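You operate a simulated robot arm through the tools that you are given. There is no shell and no other tool. Be economical: measure what you need, move in short steps, check, and stop when the job is done.

Carry out the task below with a simulated robot arm. There is one attempt and no reset: what you move stays moved.

## Task
Level the table to the machine: step and tilt displays to zero.
Fine: free each wheel by its lock lever and lock it again.

Only the result counts: the job must be done as asked and must still hold three seconds after the hand-in. Knocking over, shifting, dropping, spilling or breaking anything else fails it.

## Robot
A 6-joint arm with a two-finger parallel gripper on a trunk, on a base that drives. Base frame: it is fixed to the floor where the robot stands at the start and does not move with it; the origin is under the middle of the robot, x ahead of it, y to its left, z up. Lengths are in m, angles in degrees, forces in N, time in s.
With the tool pointing down near the work surface it reaches from about 0.52 to 0.9 m from the robot's upright axis, wherever it stands. Its first joint turns from -149.0 to 149.0 degrees. Places, roughly: blue lock lever [0.4, 1.2, 0.5]; blue wheel [0.4, 1.2, 0.7]; red lock lever [0.8, 0.1, 0.5]; red wheel [0.8, 0.1, 0.7]; step display [0.7, 0.5, 0.9]; tilt display [0.6, 0.8, 0.9]. Payload 3.43 kg.
The tool frame sits at the grasp point between the pads (the TCP): z along the fingers, y along the line on which they close. The tips reach 0.034 m beyond it. Largest opening 0.128 m; finger width 0.024, thickness 0.012; the body of the gripper, 0.048 by 0.13 m, starts 0.096 m behind the TCP.
Orientation is that of the tool frame in the base frame, as a unit quaternion [x, y, z, w]. With the fingers straight down and closing along the base's y, the tool's x points along the base's -x, its y along +y and its z along -z.

## Interface
- The arm moves only by the tool move_arm. Its argument "targets" is a list of rows, each a list of 2 entries, a list of its own where there are three numbers: the shift along the tool's x, y, z in units of 30 mm (1.0 is 30 mm), then the turn, a rotation vector about the tool's x, y, z in units of 4 degrees (1.0 is 4 degrees). In form: [[[x, y, z], [ax, ay, az]], ...]. A call has 1 to 12 rows; each row shifts and turns the commanded pose from where the row before left it, along the tool's axes as they then stand. "jaw" is the gripper command, from -1 (shut) to 1 (fully open), values between in proportion, set as the call begins (left out, the last holds). A call with a number of a shift or a turn outside -1 to 1 is refused whole. A row lasts 0.2 s, in which the tool goes at most 0.05 m and 8.6 degrees; a call with a longer step from one row to the next is refused whole, and so is a gripper value outside its range. A pose out of reach is approached as far as the arm can. The call stops where the force on the tool passes 40 N (or 10 N more than at its start, if that is more) or the arm is blocked; 0.2 s more then pass. Each finger travels about 0.108 m/s and halts on what it meets, pressing with about 21 N; the grip force reading is that of the motor and also rises with nothing between the fingers. The clock runs only during rows and for 0.2 s after the last one: add rows that do not move to give the fingers time. It gives the time, the measured TCP pose, the force on the tool (base axes), the opening and the grip force at its end, in the units of the frame above (readings bear some noise), with the torque about the TCP (base axes, N m) and any sound that the robot's microphone picked up.
- Cameras (640 x 400 px; columns grow to the right, rows downward): "scene" is now at [0.0031, 0.256, 1.4662]; the picture's right is [0.69, -0.72, 0.00], its down [-0.60, -0.58, -0.55] and it looks along [0.40, 0.38, -0.83] (base axes); focal length 269 px, centre (320, 200). "wrist" rides on the gripper at [0.076, -0.011, -0.16] in the tool frame; the picture's right is [0.15, 0.99, 0.00], its down [-0.88, 0.13, -0.46] and it looks along [-0.45, 0.07, 0.89] (tool axes); focal length 234 px, centre (320, 200). There is no depth. A picture from a camera that has moved, and an enlarged one, comes with that camera's place and axes in the base frame and with its lens.
- capture(camera): a new picture of that camera. No time passes.
- lift_body(by): slides the trunk up (or, below 0, down) by that many m; the arm and the scene camera ride with it, the base frame stays. It gives what a move gives, with no picture.
- base_move(legs): drives the robot by 1 to 6 legs, each [ahead, turn to the left] in m and degrees, along the robot's own axes; the way and the turn of a leg run together, so that a leg with both is an arc; at most 1.5 m and 180 degrees a leg. The arm and the cameras ride along, it lands a little off, and it stops where it bumps. It gives what a move gives.
- head_to(pan, tilt): turns the head with the scene camera to pan (to the left, within 155 degrees either way) and tilt (down, from -29 to 69), counted from straight ahead of the robot. It gives what a move gives.
- inspect(camera, box): a new picture of the part [left, top, right, bottom] of that camera's present view, enlarged. No time passes.
- job_done(): hands the job in; it is judged then, once.

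Work in short steps. Places have to be worked out from the pictures, the camera data and where the tool is seen: move nearer, look again, correct. Check each grasp and each placing, and mend what went wrong. You have 120 turns and 90 pictures in all, those below and enlarged ones among them. Open the gripper and draw the arm clear of the work before you hand the job in, unless the task says otherwise; then end with one line.

The tools are called after "Emit:" as a command line: name --argument value ..., lists and objects as JSON in quotes. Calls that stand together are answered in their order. move_arm: Moves the arm, as the interface text tells. Its arguments: {"type":"object","properties":{"targets":{"type":"array"},"jaw":{"type":"number"}},"required":["targets"]} The other tools are called the same way: lift_body (by) slides the trunk up or down; base_move (legs) drives the base; head_to (pan, tilt) turns the head that bears the scene camera; capture (camera) takes a picture; inspect (camera, box) takes an enlarged picture of a part of a camera's view; job_done () hands the job in.

At the start:

```text
time: 0.0
eef_pos: [0.2297, 0.6156, 0.8135]
tool_rot: [0.002, 1.0, 0.0, 0.0]
wrist_force: [-0.8, -0.6, -0.1]
ft_torque: [0.0, 0.01, -0.01]
opening: 0.128
grasp_force: 0.1
trunk travel left (down, up): [-0.5, 0.21]
robot x, y, heading: [-0.0059, 0.0357, 0.0]
head pan, tilt: [43.9, 56.4]
```

scene: 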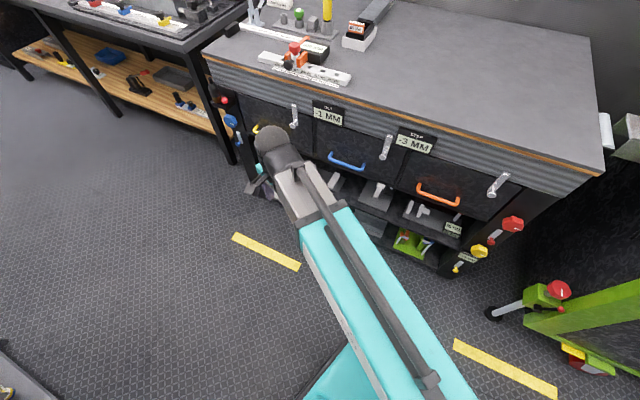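
wrist: 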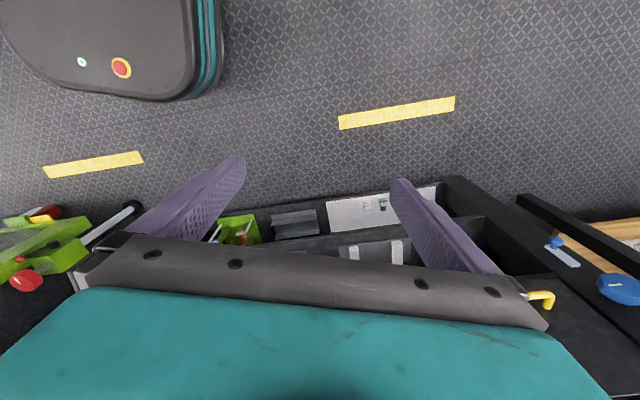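

I start with enlarged views of the displays and of the red and blue wheels.

Emit:
inspect --camera "scene" --box '[280, 80, 480, 205]'

Emit:
inspect --camera "scene" --box '[420, 160, 580, 280]'

Emit:
inspect --camera "scene" --box '[190, 80, 310, 200]'

```text
3.20 times, centred on (380, 142) of scene
camera zoom: at [0.0031, 0.256, 1.4662], right [0.69, -0.72, 0.0], down [-0.6, -0.58, -0.55], along [0.4, 0.38, -0.83], focal length 860 px, centre (128, 384)
```

zoom: 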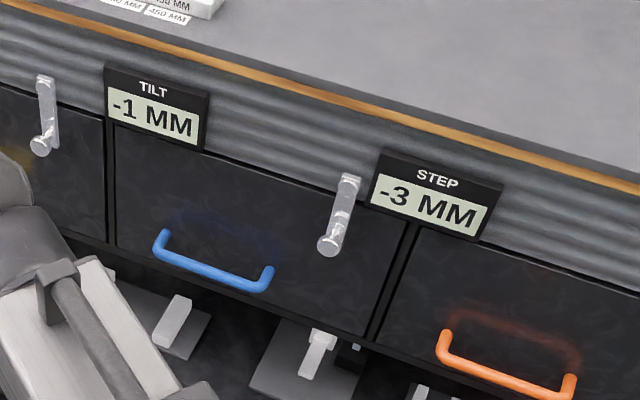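

```text
3.33 times, centred on (500, 220) of scene
camera zoom: at [0.0031, 0.256, 1.4662], right [0.69, -0.72, 0.0], down [-0.6, -0.58, -0.55], along [0.4, 0.38, -0.83], focal length 896 px, centre (-280, 133)
```

zoom: 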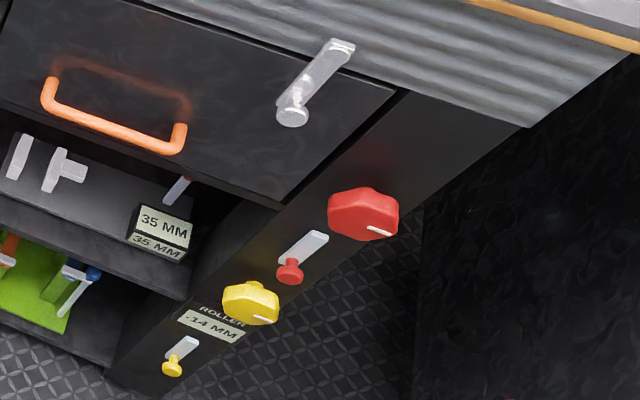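

```text
3.33 times, centred on (250, 140) of scene
camera zoom: at [0.0031, 0.256, 1.4662], right [0.69, -0.72, 0.0], down [-0.6, -0.58, -0.55], along [0.4, 0.38, -0.83], focal length 896 px, centre (553, 400)
```

zoom: 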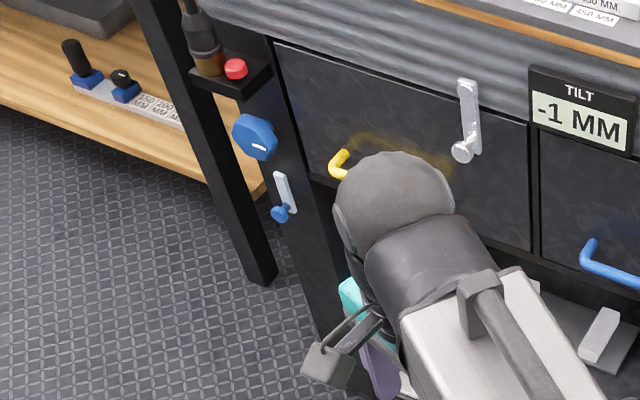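

The table front faces about 18° off the base x axis. The red wheel is about 0.77 m from me, in front, near (0.75, 0.09, 0.65). I turn the tool 18° about the vertical and begin pitching it towards horizontal.

Emit:
move_arm --targets '[[[0, 0, 0], [0, 0, -0.9]], [[0, 0, 0], [0, 0, -0.9]], [[0, 0, 0], [0, 0, -0.9]], [[0, 0, 0], [0, 0, -0.9]], [[0, 0, 0], [0, 0, -0.9]], [[0, 0, 0], [0, -1, 0]], [[0, 0, 0], [0, -1, 0]], [[0, 0, 0], [0, -1, 0]], [[0, 0, 0], [0, -1, 0]], [[0, 0, 0], [0, -1, 0]], [[0, 0, 0], [0, -1, 0]]]'

```text
time: 2.4
eef_pos: [0.231, 0.6147, 0.814]
tool_rot: [-0.151, 0.966, 0.032, 0.206]
wrist_force: [0.4, 0.4, -0.5]
ft_torque: [0.0, -0.01, -0.01]
opening: 0.1282
grasp_force: 0.0
trunk travel left (down, up): [-0.5, 0.21]
robot x, y, heading: [-0.0055, 0.035, -0.0]
head pan, tilt: [43.9, 56.4]
```

Tracking works. I continue pitching up to horizontal.

Emit:
move_arm --targets '[[[0, 0, 0], [0, -1, 0]], [[0, 0, 0], [0, -1, 0]], [[0, 0, 0], [0, -1, 0]], [[0, 0, 0], [0, -1, 0]], [[0, 0, 0], [0, -1, 0]], [[0, 0, 0], [0, -1, 0]], [[0, 0, 0], [0, -1, 0]], [[0, 0, 0], [0, -1, 0]], [[0, 0, 0], [0, -1, 0]], [[0, 0, 0], [0, -1, 0]], [[0, 0, 0], [0, -1, 0]], [[0, 0, 0], [0, -1, 0]]]'

Emit:
move_arm --targets '[[[0, 0, 0], [0, -1, 0]], [[0, 0, 0], [0, -1, 0]], [[0, 0, 0], [0, -1, 0]], [[0, 0, 0], [0, -1, 0]], [[0, 0, 0], [0, -0.5, 0]]]'

Emit:
capture --camera "scene"

Emit:
capture --camera "wrist"

```text
time: 5.0
eef_pos: [0.2288, 0.62, 0.8145]
tool_rot: [-0.126, 0.799, 0.092, 0.581]
wrist_force: [-0.8, -0.1, -1.1]
ft_torque: [0.0, -0.02, 0.02]
opening: 0.128
grasp_force: 0.1
out of reach, approached as far as the arm can: row 9
trunk travel left (down, up): [-0.5, 0.21]
robot x, y, heading: [-0.0069, 0.0347, -0.3]
head pan, tilt: [43.9, 56.4]
```

```text
time: 6.2
eef_pos: [0.2308, 0.6181, 0.813]
tool_rot: [-0.109, 0.698, 0.109, 0.699]
wrist_force: [0.9, -0.4, -0.3]
ft_torque: [0.01, -0.01, 0.0]
opening: 0.1284
grasp_force: 0.0
trunk travel left (down, up): [-0.5, 0.21]
robot x, y, heading: [-0.0037, 0.0403, 0.3]
head pan, tilt: [43.9, 56.4]
```

```text
84 pictures are left
camera scene: at [0.003, 0.256, 1.4662], right [0.69, -0.72, 0.0], down [-0.6, -0.58, -0.55], along [0.4, 0.38, -0.83], focal length 269 px, centre (320, 200)
```

scene: 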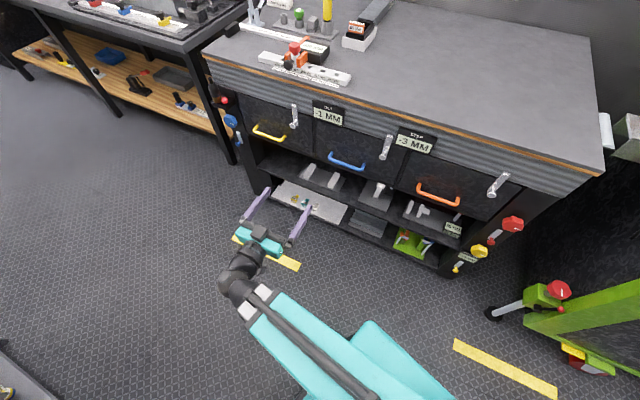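

```text
83 pictures are left
camera wrist: at [0.0794, 0.5585, 0.7362], right [-0.3, 0.94, -0.15], down [-0.47, -0.02, 0.88], along [0.83, 0.34, 0.45], focal length 234 px, centre (320, 200)
```

wrist: 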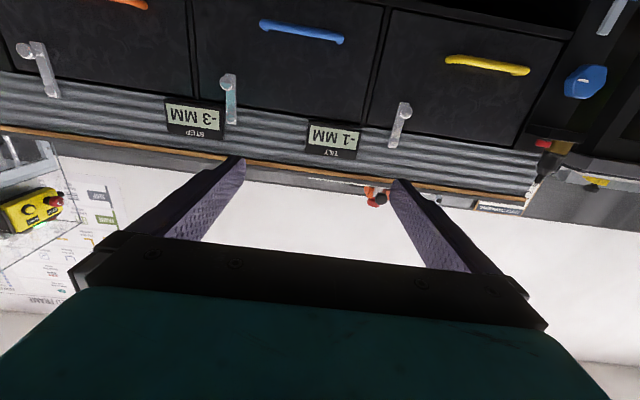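

The tool is level and faces the table, with the camera underneath so its picture is upside down. I move forward about 0.12 m, then sideways to the right towards the red wheel.

Emit:
move_arm --targets '[[[0, 0, 1], [0, 0, 0]], [[0, 0, 1], [0, 0, 0]], [[0, 0, 1], [0, 0, 0]], [[0, 0, 1], [0, 0, 0]], [[0, -1, 0], [0, 0, 0]], [[0, -1, 0], [0, 0, 0]], [[0, -1, 0], [0, 0, 0]], [[0, -1, 0], [0, 0, 0]], [[0, -1, 0], [0, 0, 0]], [[0, -1, 0], [0, 0, 0]], [[0, -1, 0], [0, 0, 0]], [[0, -1, 0], [0, 0, 0]]]'

Emit:
move_arm --targets '[[[0, -1, 0], [0, 0, 0]], [[0, -1, 0], [0, 0, 0]], [[0, -1, 0], [0, 0, 0]], [[0, -1, 0], [0, 0, 0]], [[0, -1, 0], [0, 0, 0]], [[0, -1, 0], [0, 0, 0]], [[0, -1, 0], [0, 0, 0]], [[0, -1, 0], [0, 0, 0]], [[0, -1, 0], [0, 0, 0]], [[0, -1, 0], [0, 0, 0]], [[0, -1, 0], [0, 0, 0]], [[0, -1, 0], [0, 0, 0]]]'

Emit:
capture --camera "wrist"

```text
time: 8.8
eef_pos: [0.4462, 0.5317, 0.7586]
tool_rot: [-0.109, 0.698, 0.109, 0.699]
wrist_force: [0.0, 0.4, 0.6]
ft_torque: [0.05, -0.04, -0.01]
opening: 0.128
grasp_force: 0.0
out of reach, approached as far as the arm can: row 7, 8, 9, 10, 11, 12
trunk travel left (down, up): [-0.5, 0.21]
robot x, y, heading: [-0.0017, 0.0383, -0.1]
head pan, tilt: [43.9, 56.4]
```

```text
time: 11.4
eef_pos: [0.6212, 0.2909, 0.6699]
tool_rot: [-0.106, 0.7, 0.105, 0.698]
wrist_force: [-0.5, -0.5, -0.8]
ft_torque: [-0.03, 0.02, -0.03]
opening: 0.128
grasp_force: 0.0
out of reach, approached as far as the arm can: row 1, 2, 3, 4, 5, 6, 7, 8, 9, 10, 11, 12
trunk travel left (down, up): [-0.5, 0.21]
robot x, y, heading: [-0.003, 0.0352, 0.1]
head pan, tilt: [43.9, 56.4]
```

```text
82 pictures are left
camera wrist: at [0.4711, 0.2334, 0.5938], right [-0.29, 0.95, -0.15], down [-0.47, -0.01, 0.88], along [0.83, 0.33, 0.45], focal length 234 px, centre (320, 200)
```

wrist: 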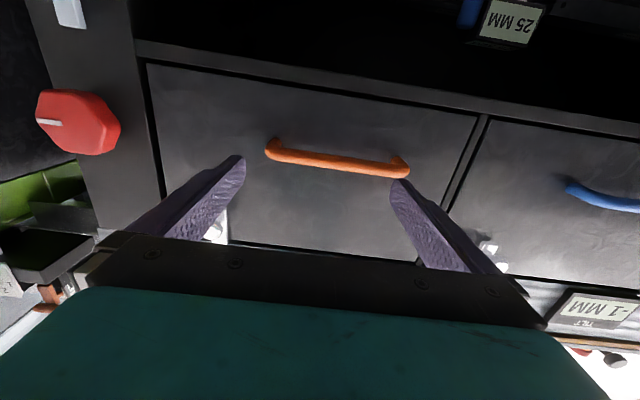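

The red wheel triangulates to about (0.79, 0.08, 0.66), and the arm is too close to fold this way. I back the base 0.13 m for room.

Emit:
base_move --legs '[[-0.13, 0]]'

Emit:
move_arm --targets '[[[0, -1, 0], [0, 0, 0]], [[0, -1, 0], [0, 0, 0]], [[0, -1, 0], [0, 0, 0]], [[0, -1, 0], [0, 0, 0]]]'

Emit:
capture --camera "wrist"

```text
time: 12.8
eef_pos: [0.5127, 0.2986, 0.6695]
tool_rot: [-0.103, 0.7, 0.103, 0.699]
wrist_force: [0.8, -1.7, -0.5]
ft_torque: [0.01, -0.02, 0.08]
opening: 0.128
grasp_force: 0.0
trunk travel left (down, up): [-0.5, 0.21]
robot x, y, heading: [-0.1136, 0.0474, 2.6]
head pan, tilt: [43.9, 56.4]
```

```text
time: 13.8
eef_pos: [0.5152, 0.2886, 0.6673]
tool_rot: [-0.098, 0.701, 0.097, 0.7]
wrist_force: [0.4, -0.1, 0.8]
ft_torque: [0.01, 0.02, -0.02]
opening: 0.1277
grasp_force: 0.1
out of reach, approached as far as the arm can: row 1, 2, 3, 4
trunk travel left (down, up): [-0.5, 0.21]
robot x, y, heading: [-0.1125, 0.0474, 2.7]
head pan, tilt: [43.9, 56.4]
```

```text
81 pictures are left
camera wrist: at [0.3634, 0.2339, 0.5906], right [-0.27, 0.95, -0.15], down [-0.47, 0.0, 0.88], along [0.84, 0.31, 0.45], focal length 234 px, centre (320, 200)
```

wrist: 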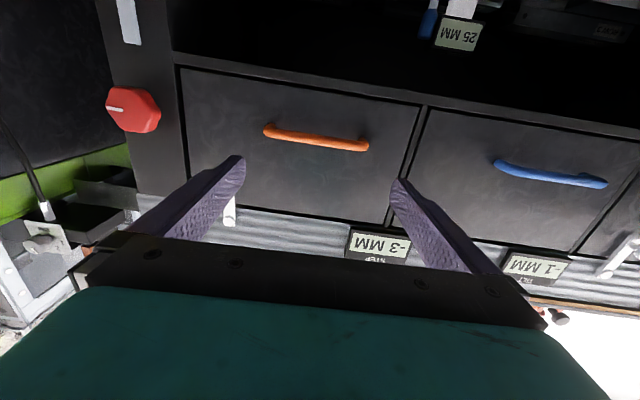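

The arm's commanded pose rode along with the base. I push forward, which increases the arm's radius, while going sideways to the right.

Emit:
move_arm --targets '[[[0, -0.3, 1], [0, 0, 0]], [[0, -0.3, 1], [0, 0, 0]], [[0, -0.3, 1], [0, 0, 0]], [[0, -0.5, 1], [0, 0, 0]], [[0, -1, 0], [0, 0, 0]], [[0, -1, 0], [0, 0, 0]]]'

Emit:
capture --camera "wrist"

```text
time: 15.2
eef_pos: [0.6264, 0.3156, 0.6727]
tool_rot: [-0.092, 0.703, 0.091, 0.699]
wrist_force: [0.2, -0.2, -0.3]
ft_torque: [0.04, 0.0, 0.02]
opening: 0.1282
grasp_force: 0.1
out of reach, approached as far as the arm can: row 1, 2, 3, 4, 5, 6
trunk travel left (down, up): [-0.5, 0.21]
robot x, y, heading: [-0.1146, 0.0459, 2.7]
head pan, tilt: [43.9, 56.4]
```

```text
80 pictures are left
camera wrist: at [0.4722, 0.2629, 0.5974], right [-0.26, 0.96, -0.15], down [-0.47, 0.01, 0.88], along [0.85, 0.29, 0.45], focal length 234 px, centre (320, 200)
```

wrist: 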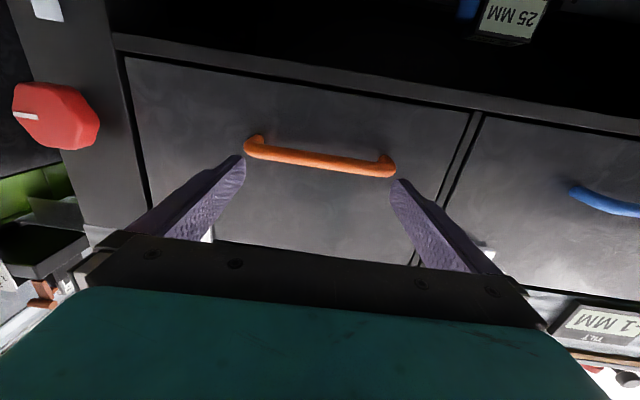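

The arm is still stuck against some limit, so I look at its posture.

Emit:
head_to --pan 20 --tilt 60

Emit:
capture --camera "scene"

```text
time: 16.1
eef_pos: [0.6257, 0.3158, 0.6732]
tool_rot: [-0.092, 0.703, 0.092, 0.7]
wrist_force: [0.6, -0.2, -0.1]
ft_torque: [0.02, -0.03, 0.04]
opening: 0.128
grasp_force: 0.1
trunk travel left (down, up): [-0.5, 0.21]
robot x, y, heading: [-0.114, 0.0456, 2.4]
head pan, tilt: [20.0, 60.0]
```

```text
79 pictures are left
camera scene: at [-0.1028, 0.239, 1.4619], right [0.39, -0.92, 0.0], down [-0.8, -0.33, -0.5], along [0.46, 0.19, -0.87], focal length 269 px, centre (320, 200)
```

scene: 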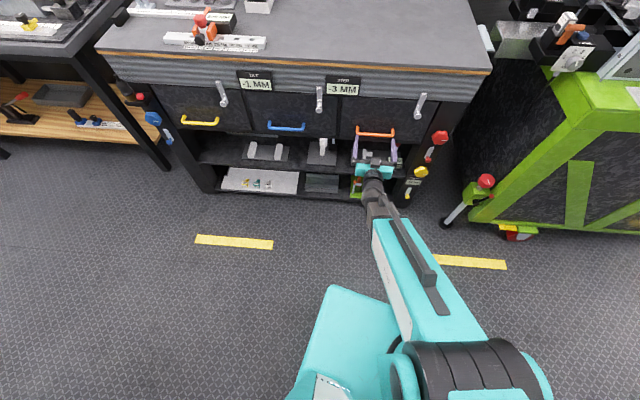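

Folding seems limited because the shoulder sits high, so a lower trunk should flatten the forearm. I back the base another 0.12 m clear of the drawer handle and lower the trunk.

Emit:
base_move --legs '[[-0.12, 0]]'

Emit:
lift_body --by -0.2

Emit:
move_arm --targets '[[[0, -0.5, 0], [0, 0, 0]], [[0, -0.5, 0], [0, 0, 0]]]'

```text
time: 16.7
eef_pos: [0.6245, 0.3149, 0.6733]
tool_rot: [-0.092, 0.702, 0.091, 0.7]
wrist_force: [0.6, 0.4, 0.0]
ft_torque: [0.0, 0.0, -0.02]
opening: 0.1282
grasp_force: 0.0
trunk travel left (down, up): [-0.5, 0.21]
robot x, y, heading: [-0.1095, 0.0448, 2.6]
head pan, tilt: [20.0, 60.0]
stopped in leg 1: the robot was blocked; the commanded pose is now the measured one
```

```text
time: 18.9
eef_pos: [0.6247, 0.316, 0.4726]
tool_rot: [-0.092, 0.703, 0.092, 0.699]
wrist_force: [0.5, 0.8, 0.0]
ft_torque: [-0.01, 0.01, -0.01]
opening: 0.1283
grasp_force: 0.0
trunk travel left (down, up): [-0.3, 0.41]
robot x, y, heading: [-0.1124, 0.048, 2.8]
head pan, tilt: [20.0, 60.0]
```

```text
time: 19.5
eef_pos: [0.6272, 0.3042, 0.4762]
tool_rot: [-0.088, 0.704, 0.086, 0.699]
wrist_force: [-0.6, -0.1, 0.2]
ft_torque: [-0.01, -0.02, 0.03]
opening: 0.1281
grasp_force: 0.0
out of reach, approached as far as the arm can: row 1, 2
trunk travel left (down, up): [-0.3, 0.41]
robot x, y, heading: [-0.1122, 0.0439, 2.6]
head pan, tilt: [20.0, 60.0]
```

The tool's yaw hits a wrist limit, probably because the wrist rolled instead of pitching when I levelled it while out of the arm's plane. I retreat, pitch the tool down again, and will re-level it in the arm's plane. Backing up also hit something, so I look behind.

Emit:
move_arm --targets '[[[0, 0.5, -1], [0, 0, 0]], [[0, 0.5, -1], [0, 0, 0]], [[0, 0.5, -1], [0, 0, 0]], [[0, 0, -1], [0, 0, 0]], [[0, 0, 0], [0, 1, 0]], [[0, 0, 0], [0, 1, 0]], [[0, 0, 0], [0, 1, 0]], [[0, 0, 0], [0, 1, 0]], [[0, 0, 0], [0, 1, 0]], [[0, 0, 0], [0, 1, 0]], [[0, 0, 0], [0, 1, 0]], [[0, 0, 0], [0, 1, 0]]]'

Emit:
head_to --pan 150 --tilt 50

Emit:
capture --camera "scene"

Emit:
head_to --pan -150 --tilt 50

Emit:
capture --camera "scene"

```text
time: 22.1
eef_pos: [0.5349, 0.3376, 0.4449]
tool_rot: [-0.112, 0.862, 0.062, 0.49]
wrist_force: [0.0, -0.3, -0.7]
ft_torque: [0.0, 0.02, -0.03]
opening: 0.1281
grasp_force: 0.0
out of reach, approached as far as the arm can: row 4, 5, 6, 7, 8, 9, 10
trunk travel left (down, up): [-0.3, 0.41]
robot x, y, heading: [-0.1198, 0.0469, 2.2]
head pan, tilt: [20.0, 60.0]
```

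```text
time: 24.2
eef_pos: [0.5338, 0.3364, 0.4453]
tool_rot: [-0.112, 0.862, 0.062, 0.49]
wrist_force: [0.2, -0.4, 0.5]
ft_torque: [0.02, 0.04, 0.0]
opening: 0.1278
grasp_force: 0.1
trunk travel left (down, up): [-0.3, 0.41]
robot x, y, heading: [-0.1123, 0.0473, 2.7]
head pan, tilt: [150.0, 50.0]
```

```text
78 pictures are left
camera scene: at [-0.2327, 0.2488, 1.2744], right [0.46, 0.89, 0.0], down [0.68, -0.35, -0.64], along [-0.57, 0.3, -0.77], focal length 269 px, centre (320, 200)
```

scene: 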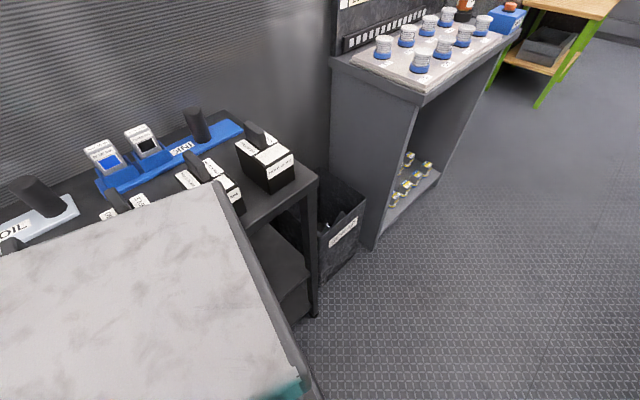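

```text
time: 28.3
eef_pos: [0.536, 0.3368, 0.4435]
tool_rot: [-0.112, 0.863, 0.061, 0.489]
wrist_force: [0.1, -0.5, -0.4]
ft_torque: [-0.03, -0.02, 0.03]
opening: 0.128
grasp_force: 0.2
trunk travel left (down, up): [-0.3, 0.41]
robot x, y, heading: [-0.114, 0.0458, 2.6]
head pan, tilt: [-150.0, 50.0]
```

```text
77 pictures are left
camera scene: at [-0.2292, 0.1718, 1.2744], right [-0.54, 0.84, 0.0], down [0.65, 0.41, -0.64], along [-0.54, -0.35, -0.77], focal length 269 px, centre (320, 200)
```

scene: 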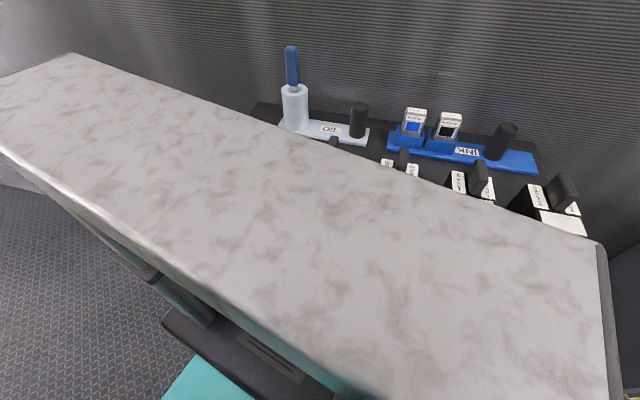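

A trolley stands right behind me; nothing looks disturbed. I drive 0.05 m forward off it and finish pitching the tool down.

Emit:
base_move --legs '[[0.05, 0]]'

Emit:
move_arm --targets '[[[0, 0, 0], [0, 1, 0]], [[0, 0, 0], [0, 1, 0]], [[0, 0, 0], [0, 1, 0]], [[0, 0, 0], [0, 1, 0]], [[0, 0, 0], [0, 1, 0]], [[0, 0, 0], [0, 1, 0]], [[0, 0, 0], [0, 1, 0]], [[0, 0, 0], [0, 1, 0]], [[0, 0, 0], [0, 1, 0]], [[0, 0, 0], [0, 1, 0]], [[0, 0, 0], [0, 1, 0]], [[0, 0, 0], [0, 1, 0]]]'

Emit:
head_to --pan 10 --tilt 50

Emit:
capture --camera "scene"

```text
time: 29.2
eef_pos: [0.5847, 0.3389, 0.4453]
tool_rot: [-0.112, 0.862, 0.063, 0.491]
wrist_force: [-1.1, -0.1, 0.1]
ft_torque: [-0.01, -0.02, -0.01]
opening: 0.1279
grasp_force: 0.0
trunk travel left (down, up): [-0.3, 0.41]
robot x, y, heading: [-0.0596, 0.0474, 2.5]
head pan, tilt: [-150.0, 50.0]
```

```text
time: 31.8
eef_pos: [0.5838, 0.3392, 0.4443]
tool_rot: [-0.128, 0.987, 0.011, 0.097]
wrist_force: [0.7, -0.1, 0.1]
ft_torque: [0.01, -0.01, -0.01]
opening: 0.1279
grasp_force: 0.1
trunk travel left (down, up): [-0.3, 0.41]
robot x, y, heading: [-0.0592, 0.0506, 2.4]
head pan, tilt: [-150.0, 50.0]
```

```text
time: 34.3
eef_pos: [0.5841, 0.3399, 0.4437]
tool_rot: [-0.126, 0.987, 0.011, 0.098]
wrist_force: [0.3, 0.3, -0.1]
ft_torque: [0.04, 0.0, 0.01]
opening: 0.1282
grasp_force: 0.1
trunk travel left (down, up): [-0.3, 0.41]
robot x, y, heading: [-0.0637, 0.0491, 2.7]
head pan, tilt: [10.0, 50.0]
```

```text
76 pictures are left
camera scene: at [-0.0392, 0.2325, 1.2744], right [0.22, -0.98, 0.0], down [-0.75, -0.17, -0.64], along [0.63, 0.14, -0.77], focal length 269 px, centre (320, 200)
```

scene: 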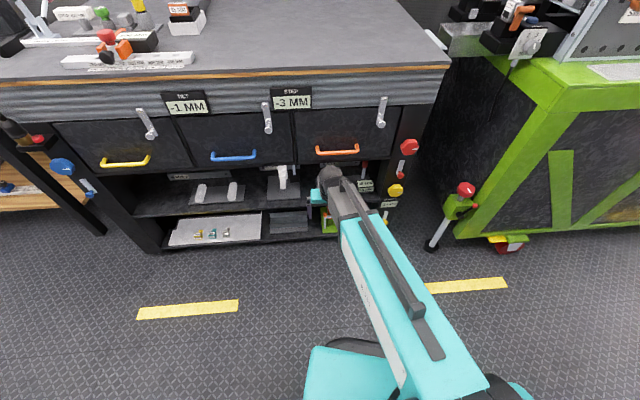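

The tool is nearly vertical again. I finish the pitch, yaw back to 0°, and move it right to (0.6, 0.05), rising a bit.

Emit:
move_arm --targets '[[[0, 0, 0], [0, 1, 0]], [[0, 0, 0], [0, 1, 0]], [[0, 0, 0], [0, 0.8, 0]], [[0, 0, 0], [0, 0, 1]], [[0, 0, 0], [0, 0, 1]], [[0, 0, 0], [0, 0, 1]], [[0, 0, 0], [0, 0, 0.7]]]'

Emit:
move_arm --targets '[[[0, -0.8, -0.5], [0, 0, 0]], [[0, -0.8, -0.5], [0, 0, 0]], [[0, -0.8, -0.5], [0, 0, 0]], [[0, -0.8, -0.5], [0, 0, 0]], [[0, -0.8, -0.5], [0, 0, 0]], [[0, -0.8, -0.5], [0, 0, 0]], [[0, -0.8, -0.5], [0, 0, 0]], [[0, -0.8, -0.5], [0, 0, 0]], [[0, -0.8, -0.5], [0, 0, 0]], [[0, -0.8, -0.5], [0, 0, 0]], [[0, -0.8, -0.5], [0, 0, 0]], [[0, -0.8, -0.5], [0, 0, 0]]]'

```text
time: 35.9
eef_pos: [0.5841, 0.34, 0.4445]
tool_rot: [0.002, 1.0, -0.002, 0.001]
wrist_force: [0.3, 0.1, 0.6]
ft_torque: [0.02, -0.01, 0.01]
opening: 0.128
grasp_force: 0.1
trunk travel left (down, up): [-0.3, 0.41]
robot x, y, heading: [-0.0639, 0.0445, 2.7]
head pan, tilt: [10.0, 50.0]
```

```text
time: 38.5
eef_pos: [0.5823, 0.0515, 0.6267]
tool_rot: [0.001, 1.0, -0.002, 0.001]
wrist_force: [1.3, 0.1, -0.1]
ft_torque: [-0.04, -0.04, 0.01]
opening: 0.128
grasp_force: 0.0
trunk travel left (down, up): [-0.3, 0.41]
robot x, y, heading: [-0.0642, 0.0474, 2.8]
head pan, tilt: [10.0, 50.0]
```

Now I pitch up within the arm's plane.

Emit:
move_arm --targets '[[[0, 0, 0], [0, -1, 0]], [[0, 0, 0], [0, -1, 0]], [[0, 0, 0], [0, -1, 0]], [[0, 0, 0], [0, -1, 0]], [[0, 0, 0], [0, -1, 0]], [[0, 0, 0], [0, -1, 0]], [[0, 0, 0], [0, -1, 0]], [[0, 0, 0], [0, -1, 0]], [[0, 0, 0], [0, -1, 0]], [[0, 0, 0], [0, -1, 0]], [[0, 0, 0], [0, -1, 0]], [[0, 0, 0], [0, -1, 0]]]'

Emit:
move_arm --targets '[[[0, 0, 0.2], [0, -1, 0]], [[0, 0, 0.2], [0, -1, 0]], [[0, 0, 0.2], [0, -1, 0]], [[0, 0, 0.2], [0, -1, 0]], [[0, 0, 0.2], [0, -1, 0]], [[0, 0, 0.2], [0, -1, 0]], [[0, 0, 0.2], [0, -1, 0]], [[0, 0, 0.2], [0, -1, 0]], [[0, 0, 0.2], [0, -1, 0]], [[0, 0, 0], [0, -1, 0]], [[0, 0, 0], [0, -0.5, 0]]]'

Emit:
capture --camera "wrist"

```text
time: 41.1
eef_pos: [0.6937, 0.0524, 0.6272]
tool_rot: [0.0, 0.914, -0.002, 0.407]
wrist_force: [-0.8, 0.3, -0.2]
ft_torque: [0.01, -0.01, 0.0]
opening: 0.1279
grasp_force: 0.1
out of reach, approached as far as the arm can: row 5, 6, 7, 8, 9, 10, 11, 12
trunk travel left (down, up): [-0.3, 0.41]
robot x, y, heading: [-0.0636, 0.047, 2.7]
head pan, tilt: [10.0, 50.0]
```

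```text
time: 43.5
eef_pos: [0.7474, 0.0518, 0.6011]
tool_rot: [-0.002, 0.71, -0.003, 0.704]
wrist_force: [-34.5, -1.7, -20.1]
ft_torque: [-1.48, 0.52, 2.53]
opening: 0.1272
grasp_force: 0.1
out of reach, approached as far as the arm can: row 1, 2
trunk travel left (down, up): [-0.3, 0.41]
robot x, y, heading: [-0.0608, 0.0462, 2.7]
head pan, tilt: [10.0, 50.0]
```

```text
75 pictures are left
camera wrist: at [0.5872, 0.0413, 0.5243], right [0.0, 0.99, -0.15], down [-0.45, 0.14, 0.88], along [0.89, 0.07, 0.44], focal length 234 px, centre (320, 200)
```

wrist: 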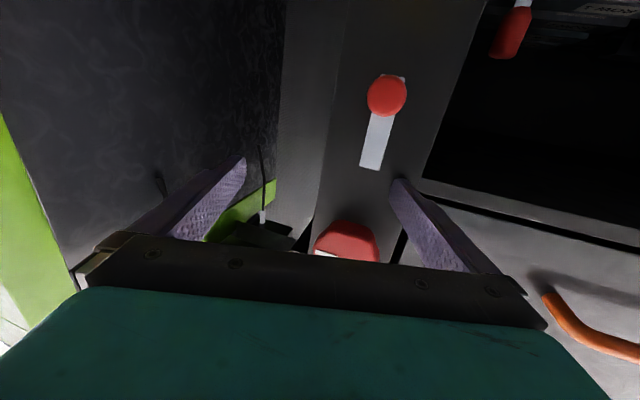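

It levelled but was pushed forward into contact, reading about 35 N. I back off along the tool straight away.

Emit:
move_arm --targets '[[[0, 0, -0.7], [0, 0, 0]], [[0, 0, -0.7], [0, 0, 0]], [[0, 0, -0.6], [0, 0, 0]]]'

Emit:
capture --camera "wrist"

Emit:
capture --camera "scene"

```text
time: 44.3
eef_pos: [0.7048, 0.0516, 0.5968]
tool_rot: [0.0, 0.706, -0.002, 0.708]
wrist_force: [0.3, -1.2, 0.0]
ft_torque: [0.01, 0.01, -0.01]
opening: 0.1281
grasp_force: 0.1
out of reach, approached as far as the arm can: row 3
trunk travel left (down, up): [-0.3, 0.41]
robot x, y, heading: [-0.0628, 0.0495, 3.0]
head pan, tilt: [10.0, 50.0]
```

```text
74 pictures are left
camera wrist: at [0.5437, 0.0412, 0.5197], right [0.0, 0.99, -0.15], down [-0.46, 0.13, 0.88], along [0.89, 0.07, 0.45], focal length 234 px, centre (320, 200)
```

wrist: 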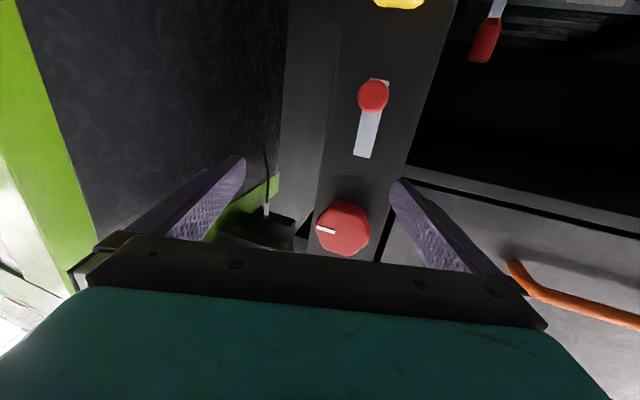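

```text
73 pictures are left
camera scene: at [-0.0393, 0.2325, 1.2745], right [0.22, -0.98, 0.0], down [-0.75, -0.17, -0.64], along [0.63, 0.14, -0.77], focal length 269 px, centre (320, 200)
```

scene: 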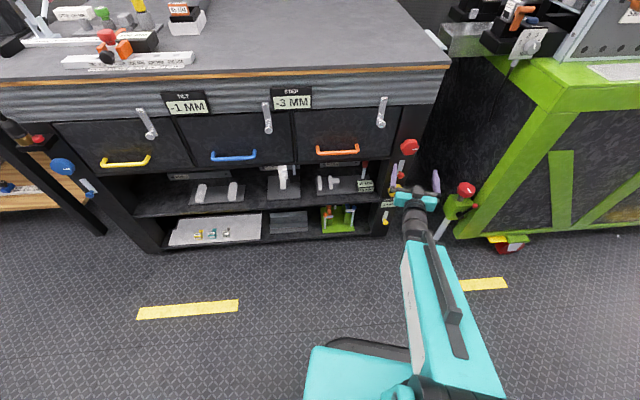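

The wrist is now in a good posture, with the red lever's knob near (0.78, 0.09, 0.52) and the wheel near (0.78, 0.09, 0.67). I yaw the tool 17° left to face the panel squarely and descend to knob height.

Emit:
move_arm --targets '[[[0, 0, 0], [-1, 0, 0]], [[0, 0, 0], [-1, 0, 0]], [[0, 0, 0], [-1, 0, 0]], [[0, 0, 0], [-1, 0, 0]], [[0.8, 0, 0], [-0.25, 0, 0]], [[0.8, 0, 0], [0, 0, 0]], [[0.8, 0, 0], [0, 0, 0]]]'

Emit:
capture --camera "wrist"

```text
time: 45.9
eef_pos: [0.7025, 0.0512, 0.5255]
tool_rot: [-0.106, 0.699, 0.103, 0.7]
wrist_force: [0.6, 0.0, -0.1]
ft_torque: [-0.03, -0.01, -0.01]
opening: 0.1279
grasp_force: 0.1
trunk travel left (down, up): [-0.3, 0.41]
robot x, y, heading: [-0.062, 0.0466, 2.4]
head pan, tilt: [10.0, 50.0]
```

```text
72 pictures are left
camera wrist: at [0.5514, -0.0063, 0.4471], right [-0.29, 0.95, -0.15], down [-0.48, 0.0, 0.88], along [0.83, 0.32, 0.45], focal length 234 px, centre (320, 200)
```

wrist: 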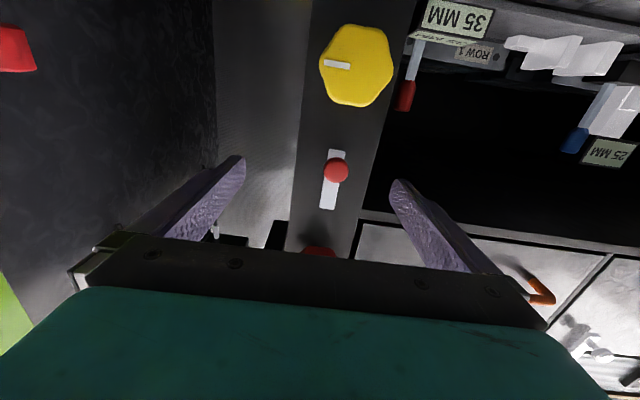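

The knob triangulates to (0.767, 0.089, 0.526), so I need 17 mm left and about 60 mm forward. I partly close the jaw for the small knob and advance.

Emit:
move_arm --targets '[[[0, 0.58, 0], [0, 0, 0]], [[0, 0, 0.7], [0, 0, 0]], [[0, 0, 0.7], [0, 0, 0]], [[0, 0, 0.5], [0, 0, 0]]]' --jaw 0.1

Emit:
capture --camera "wrist"

```text
time: 46.9
eef_pos: [0.754, 0.0861, 0.5235]
tool_rot: [-0.105, 0.699, 0.103, 0.7]
wrist_force: [-0.4, 0.1, -0.3]
ft_torque: [-0.05, 0.01, -0.03]
opening: 0.0703
grasp_force: 0.1
trunk travel left (down, up): [-0.3, 0.41]
robot x, y, heading: [-0.0607, 0.0487, 2.8]
head pan, tilt: [10.0, 50.0]
```

```text
71 pictures are left
camera wrist: at [0.6032, 0.0281, 0.4469], right [-0.29, 0.95, -0.15], down [-0.47, 0.0, 0.88], along [0.83, 0.32, 0.45], focal length 234 px, centre (320, 200)
```

wrist: 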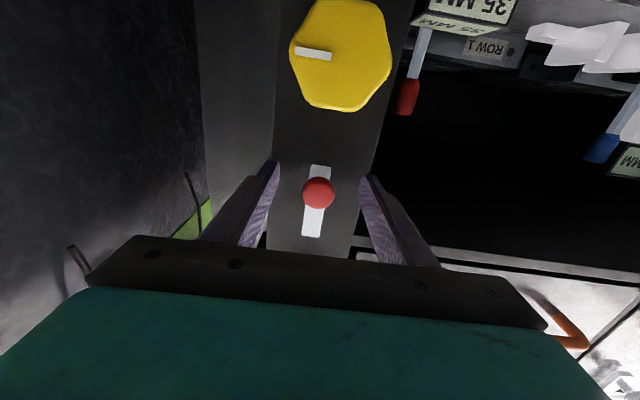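

The knob is centred between the fingers, about 9 mm ahead of the TCP. I advance 8 mm and close on it.

Emit:
move_arm --targets '[[[0, 0, 0.27], [0, 0, 0]], [[0, 0, 0], [0, 0, 0]]]'

Emit:
move_arm --targets '[[[0, 0, 0], [0, 0, 0]], [[0, 0, 0], [0, 0, 0]], [[0, 0, 0], [0, 0, 0]]]' --jaw -1

Emit:
capture --camera "wrist"

```text
time: 47.4
eef_pos: [0.7596, 0.0877, 0.5238]
tool_rot: [-0.104, 0.699, 0.103, 0.7]
wrist_force: [-9.1, -2.7, 3.3]
ft_torque: [0.13, 0.03, 0.42]
opening: 0.0706
grasp_force: 0.0
trunk travel left (down, up): [-0.3, 0.41]
robot x, y, heading: [-0.0628, 0.0468, 2.7]
head pan, tilt: [10.0, 50.0]
stopped in row 2: the force on the tool passed its limit at 44 N (the readings are from after the stop); the commanded pose is now the measured one
```

```text
time: 48.2
eef_pos: [0.7606, 0.0846, 0.523]
tool_rot: [-0.102, 0.701, 0.1, 0.699]
wrist_force: [-14.9, -8.7, -1.4]
ft_torque: [0.1, 0.16, -0.02]
opening: 0.0251
grasp_force: 44.7
trunk travel left (down, up): [-0.3, 0.41]
robot x, y, heading: [-0.0648, 0.0499, 2.5]
head pan, tilt: [10.0, 50.0]
```

```text
70 pictures are left
camera wrist: at [0.6087, 0.029, 0.446], right [-0.28, 0.95, -0.15], down [-0.47, 0.0, 0.88], along [0.83, 0.32, 0.45], focal length 234 px, centre (320, 200)
```

wrist: 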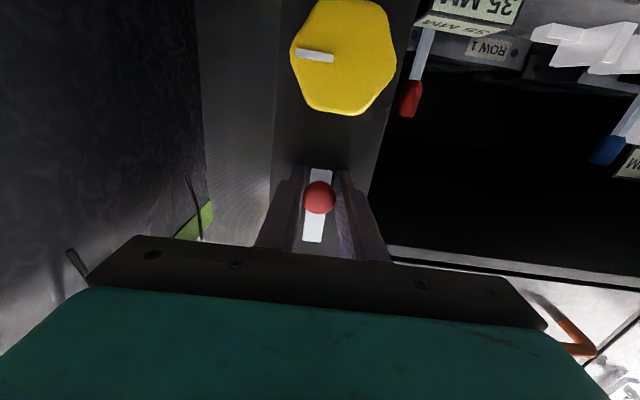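

The knob is gripped at 25 mm opening, and the lever plate spans z 0.51–0.59 with its pivot likely near 0.58. I ease back 2 mm, then try swinging it left 16° about that pivot while reading the force.

Emit:
move_arm --targets '[[[0, 0, -0.07], [0, 0, 0]], [[-0.005, 0.13, 0], [0, 0, 1]], [[-0.005, 0.13, 0], [0, 0, 1]], [[-0.005, 0.13, 0], [0, 0, 1]], [[-0.005, 0.13, 0], [0, 0, 1]]]'

Emit:
capture --camera "wrist"

```text
time: 49.0
eef_pos: [0.7589, 0.0866, 0.5224]
tool_rot: [-0.058, 0.705, 0.14, 0.692]
wrist_force: [4.1, -2.5, 0.5]
ft_torque: [-0.07, -0.02, -0.32]
opening: 0.0254
grasp_force: 44.9
trunk travel left (down, up): [-0.3, 0.41]
robot x, y, heading: [-0.0651, 0.0475, 2.7]
head pan, tilt: [10.0, 50.0]
stopped in row 3: the force on the tool passed its limit at 43 N (the readings are from after the stop); the commanded pose is now the measured one
```

```text
69 pictures are left
camera wrist: at [0.6047, 0.0398, 0.4453], right [-0.28, 0.96, -0.03], down [-0.44, -0.1, 0.89], along [0.85, 0.26, 0.45], focal length 234 px, centre (320, 200)
```

wrist: 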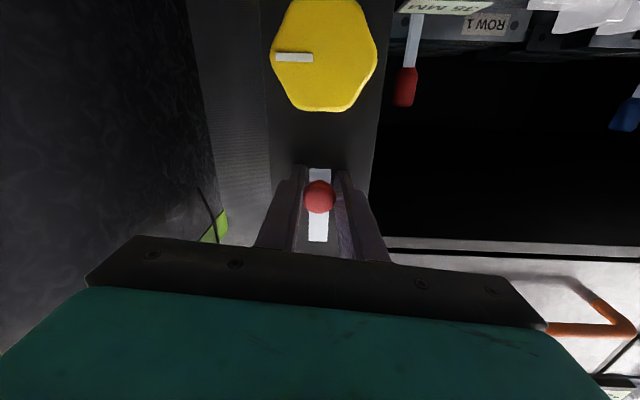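

It hit 43 N after only about 7°, which may be a stop. I try the other way.

Emit:
move_arm --targets '[[[-0.005, -0.13, 0], [0, 0, -1]], [[-0.005, -0.13, 0], [0, 0, -1]], [[-0.005, -0.13, 0], [0, 0, -1]], [[-0.005, -0.13, 0], [0, 0, -1]], [[-0.005, -0.13, 0], [0, 0, -1]], [[-0.005, -0.13, 0], [0, 0, -1]]]'

Emit:
capture --camera "wrist"

```text
time: 50.4
eef_pos: [0.765, 0.0654, 0.5263]
tool_rot: [-0.208, 0.675, -0.006, 0.708]
wrist_force: [10.2, 9.5, 12.8]
ft_torque: [0.02, -0.09, -0.01]
opening: 0.0253
grasp_force: 44.7
trunk travel left (down, up): [-0.3, 0.41]
robot x, y, heading: [-0.0601, 0.0478, 2.8]
head pan, tilt: [10.0, 50.0]
```

```text
68 pictures are left
camera wrist: at [0.6203, -0.0109, 0.4565], right [-0.25, 0.86, -0.44], down [-0.55, 0.24, 0.8], along [0.8, 0.44, 0.41], focal length 234 px, centre (320, 200)
```

wrist: 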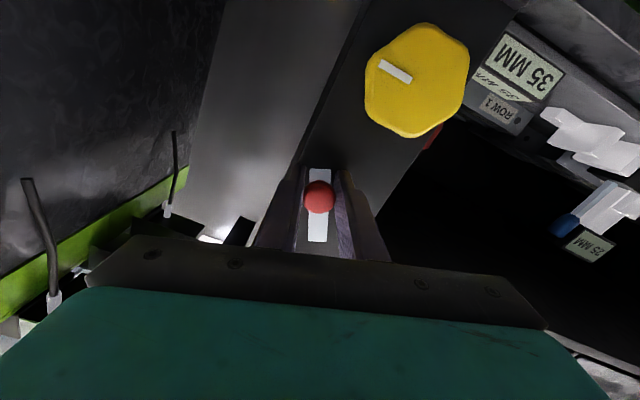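

The lever swings right freely. I continue in that direction up to its stop.

Emit:
move_arm --targets '[[[-0.04, -0.13, 0.05], [0, 0, -1]], [[-0.01, -0.13, 0], [0, 0, -1]], [[-0.01, -0.13, 0], [0, 0, -1]], [[-0.01, -0.13, 0], [0, 0, -1]], [[-0.01, -0.13, 0], [0, 0, -1]], [[-0.01, -0.13, 0], [0, 0, -1]], [[-0.01, -0.13, 0], [0, 0, -1]], [[-0.01, -0.13, 0], [0, 0, -1]]]'

Emit:
capture --camera "wrist"

```text
time: 52.2
eef_pos: [0.7731, 0.0428, 0.5469]
tool_rot: [-0.385, 0.592, -0.202, 0.679]
wrist_force: [-11.1, 20.2, 9.9]
ft_torque: [-0.02, -0.33, 0.5]
opening: 0.0253
grasp_force: 45.0
trunk travel left (down, up): [-0.3, 0.41]
robot x, y, heading: [-0.0622, 0.0507, 2.6]
head pan, tilt: [10.0, 50.0]
```

```text
67 pictures are left
camera wrist: at [0.6367, -0.0643, 0.5042], right [-0.15, 0.51, -0.85], down [-0.65, 0.59, 0.47], along [0.74, 0.62, 0.24], focal length 234 px, centre (320, 200)
```

wrist: 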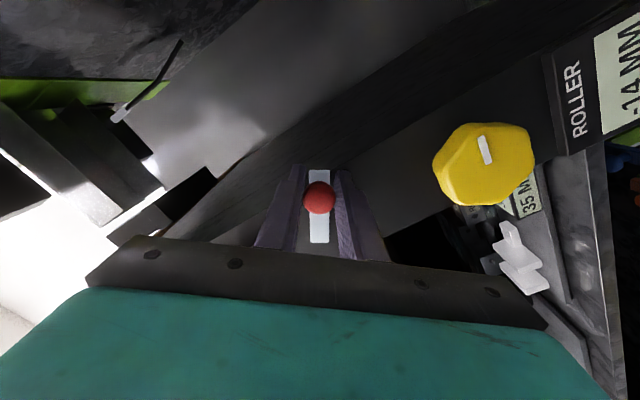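

The lever is at about 55° with no clear stop yet, so I continue.

Emit:
move_arm --targets '[[[-0.01, -0.12, 0], [0, 0, -1]], [[-0.01, -0.12, 0], [0, 0, -1]], [[-0.01, -0.12, 0], [0, 0, -1]], [[-0.01, -0.12, 0], [0, 0, -1]], [[-0.01, -0.12, 0], [0, 0, -1]], [[-0.01, -0.12, 0], [0, 0, -1]], [[-0.01, -0.12, 0], [0, 0, -1]], [[-0.01, -0.12, 0], [0, 0, -1]]]'

Emit:
capture --camera "wrist"

Emit:
capture --camera "scene"

```text
time: 53.6
eef_pos: [0.7754, 0.0355, 0.5576]
tool_rot: [-0.498, 0.508, -0.33, 0.621]
wrist_force: [3.5, 3.3, -8.5]
ft_torque: [0.03, 0.04, 0.23]
opening: 0.0252
grasp_force: 45.0
trunk travel left (down, up): [-0.3, 0.41]
robot x, y, heading: [-0.0617, 0.0476, 2.7]
head pan, tilt: [10.0, 50.0]
stopped in row 6: the force on the tool passed its limit at 42 N (the readings are from after the stop); the commanded pose is now the measured one
```

```text
66 pictures are left
camera wrist: at [0.6415, -0.082, 0.5448], right [-0.06, 0.15, -0.99], down [-0.68, 0.71, 0.15], along [0.73, 0.68, 0.06], focal length 234 px, centre (320, 200)
```

wrist: 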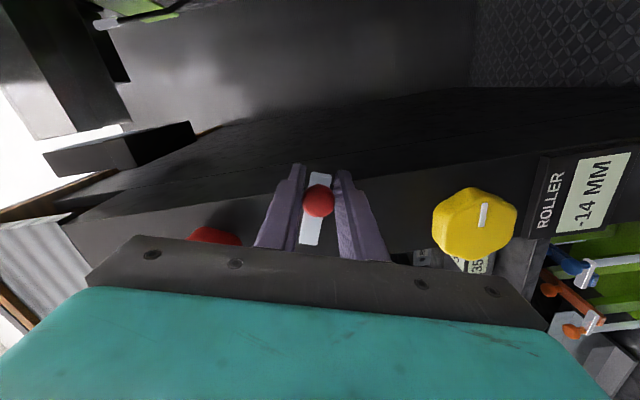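

```text
65 pictures are left
camera scene: at [-0.0383, 0.2328, 1.2743], right [0.22, -0.98, 0.0], down [-0.75, -0.17, -0.64], along [0.63, 0.14, -0.77], focal length 269 px, centre (320, 200)
```

scene: 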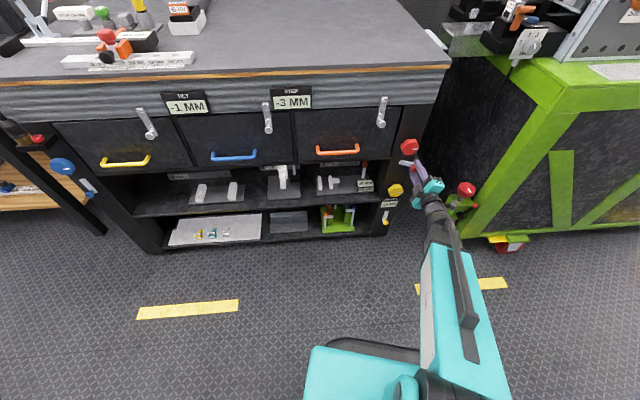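

The lever is near 70–75° and the force tripped. I push straight up a little without rotating, to see if it is a hard stop.

Emit:
move_arm --targets '[[[0, -0.15, 0], [0, 0, 0]], [[0, -0.15, 0], [0, 0, 0]], [[0, -0.15, 0], [0, 0, 0]]]'

```text
time: 54.2
eef_pos: [0.7756, 0.0343, 0.5573]
tool_rot: [-0.501, 0.509, -0.329, 0.617]
wrist_force: [9.9, 3.3, -13.5]
ft_torque: [-0.13, -0.04, 0.3]
opening: 0.0252
grasp_force: 45.0
trunk travel left (down, up): [-0.3, 0.41]
robot x, y, heading: [-0.0623, 0.0486, 2.6]
head pan, tilt: [10.0, 50.0]
stopped in row 2: the force on the tool passed its limit at 45 N (the readings are from after the stop); the commanded pose is now the measured one
```

This is a hard stop at about 70°, so the red wheel should be free. I open slightly, retreat 6 cm, and begin rolling the hand back.

Emit:
move_arm --targets '[[[0, 0, 0], [0, 0, 0]], [[0, 0, 0], [0, 0, 0]], [[0, 0, -1], [0, 0, 0]], [[0, 0, -1], [0, 0, 0]], [[0, 0, 0], [0, 0, 1]], [[0, 0, 0], [0, 0, 1]], [[0, 0, 0], [0, 0, 1]], [[0, 0, 0], [0, 0, 1]], [[0, 0, 0], [0, 0, 1]], [[0, 0, 0], [0, 0, 1]], [[0, 0, 0], [0, 0, 1]], [[0, 0, 0], [0, 0, 1]]]' --jaw -0.25

Emit:
move_arm --targets '[[[0, 0, 0], [0, 0, 1]], [[0, 0, 0], [0, 0, 1]], [[0, 0, 0], [0, 0, 1]], [[0, 0, 0], [0, 0, 1]], [[0, 0, 0], [0, 0, 1]], [[0, 0, 0], [0, 0, 1]], [[0, 0, 0], [0, 0, 1]], [[0, 0, 0], [0, 0, 1]], [[0, 0, 0], [0, 0, 1]], [[0, 0, 0], [0, 0, 1]], [[0, 0, 0], [0, 0, 1]]]' --jaw 0.7

Emit:
capture --camera "wrist"

```text
time: 56.8
eef_pos: [0.7168, 0.019, 0.5612]
tool_rot: [-0.341, 0.627, -0.145, 0.686]
wrist_force: [0.1, 0.3, 0.1]
ft_torque: [0.0, -0.02, 0.02]
opening: 0.0482
grasp_force: 0.1
trunk travel left (down, up): [-0.3, 0.41]
robot x, y, heading: [-0.0611, 0.0521, 2.8]
head pan, tilt: [10.0, 50.0]
```

```text
time: 59.2
eef_pos: [0.7163, 0.0191, 0.5599]
tool_rot: [-0.082, 0.709, 0.123, 0.69]
wrist_force: [-0.2, 0.9, 0.6]
ft_torque: [0.03, 0.02, 0.01]
opening: 0.1088
grasp_force: 0.0
trunk travel left (down, up): [-0.3, 0.41]
robot x, y, heading: [-0.0646, 0.0488, 2.5]
head pan, tilt: [10.0, 50.0]
```

```text
64 pictures are left
camera wrist: at [0.5621, -0.034, 0.4861], right [-0.29, 0.95, -0.08], down [-0.44, -0.05, 0.9], along [0.85, 0.29, 0.44], focal length 234 px, centre (320, 200)
```

wrist: 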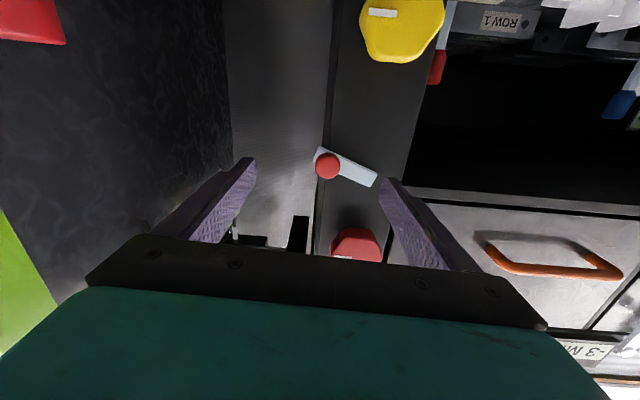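

The lever stays at about 70°. The red wheel is at about (0.783, 0.095, 0.675), so I move up 11 cm and left 5 cm, staying back from it.

Emit:
move_arm --targets '[[[-0.95, 0.42, 0], [0, 0, 0]], [[-0.95, 0.42, 0], [0, 0, 0]], [[-0.95, 0.42, 0], [0, 0, 0]], [[-0.9, 0.42, 0], [0, 0, 0]]]'

Emit:
capture --camera "wrist"

```text
time: 60.2
eef_pos: [0.7205, 0.0581, 0.67]
tool_rot: [-0.083, 0.708, 0.122, 0.69]
wrist_force: [-0.5, -0.4, 0.2]
ft_torque: [0.02, -0.02, 0.03]
opening: 0.1088
grasp_force: 0.1
out of reach, approached as far as the arm can: row 3, 4
trunk travel left (down, up): [-0.3, 0.41]
robot x, y, heading: [-0.0626, 0.0458, 2.7]
head pan, tilt: [10.0, 50.0]
```

```text
63 pictures are left
camera wrist: at [0.5668, 0.0049, 0.5959], right [-0.29, 0.95, -0.09], down [-0.44, -0.05, 0.89], along [0.85, 0.3, 0.44], focal length 234 px, centre (320, 200)
```

wrist: 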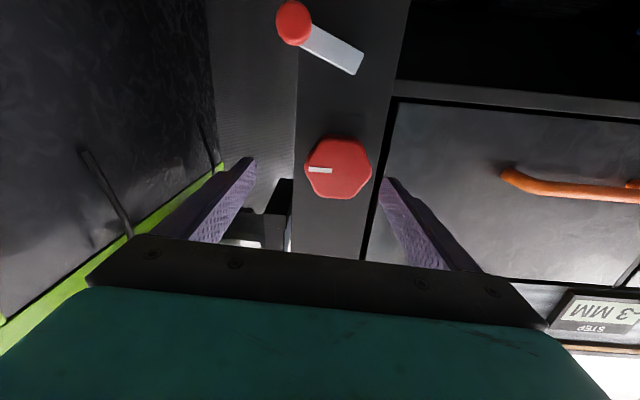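

The wheel is centred about 20 mm left of and 6 mm above the TCP line. I correct and advance to straddle it.

Emit:
move_arm --targets '[[[-0.2, 0.65, 0], [0, 0, 0]], [[0, 0, 0.6], [0, 0, 0]], [[0, 0, 0.6], [0, 0, 0]]]'

Emit:
capture --camera "wrist"

```text
time: 61.0
eef_pos: [0.7593, 0.0855, 0.6726]
tool_rot: [-0.08, 0.709, 0.121, 0.69]
wrist_force: [-2.1, -1.2, -1.1]
ft_torque: [-0.06, 0.0, 0.13]
opening: 0.1089
grasp_force: 0.1
out of reach, approached as far as the arm can: row 1
trunk travel left (down, up): [-0.3, 0.41]
robot x, y, heading: [-0.0602, 0.0477, 2.6]
head pan, tilt: [10.0, 50.0]
```

```text
62 pictures are left
camera wrist: at [0.605, 0.0336, 0.5997], right [-0.29, 0.95, -0.09], down [-0.44, -0.05, 0.9], along [0.85, 0.29, 0.44], focal length 234 px, centre (320, 200)
```

wrist: 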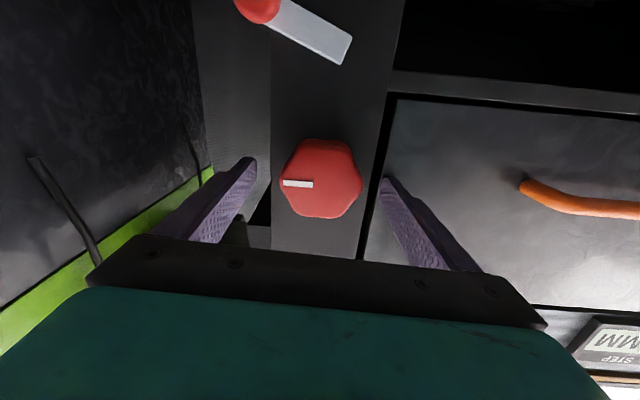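

The fingers straddle the wheel well. I close on it.

Emit:
move_arm --targets '[[[0, 0, 0], [0, 0, 0]], [[0, 0, 0], [0, 0, 0]], [[0, 0, 0], [0, 0, 0]]]' --jaw -1

Emit:
capture --camera "wrist"

```text
time: 61.8
eef_pos: [0.7587, 0.0852, 0.676]
tool_rot: [-0.081, 0.709, 0.121, 0.69]
wrist_force: [3.7, -3.6, 1.6]
ft_torque: [-0.07, 0.25, 0.8]
opening: 0.0599
grasp_force: 44.5
trunk travel left (down, up): [-0.3, 0.41]
robot x, y, heading: [-0.0602, 0.051, 2.7]
head pan, tilt: [10.0, 50.0]
```

```text
61 pictures are left
camera wrist: at [0.6052, 0.0333, 0.5999], right [-0.29, 0.95, -0.09], down [-0.44, -0.05, 0.89], along [0.85, 0.29, 0.44], focal length 234 px, centre (320, 200)
```

wrist: 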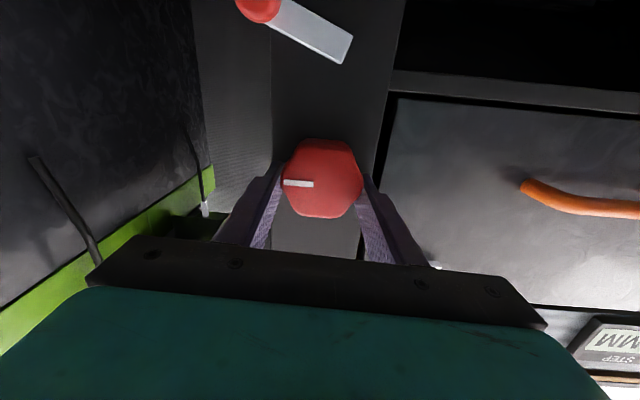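

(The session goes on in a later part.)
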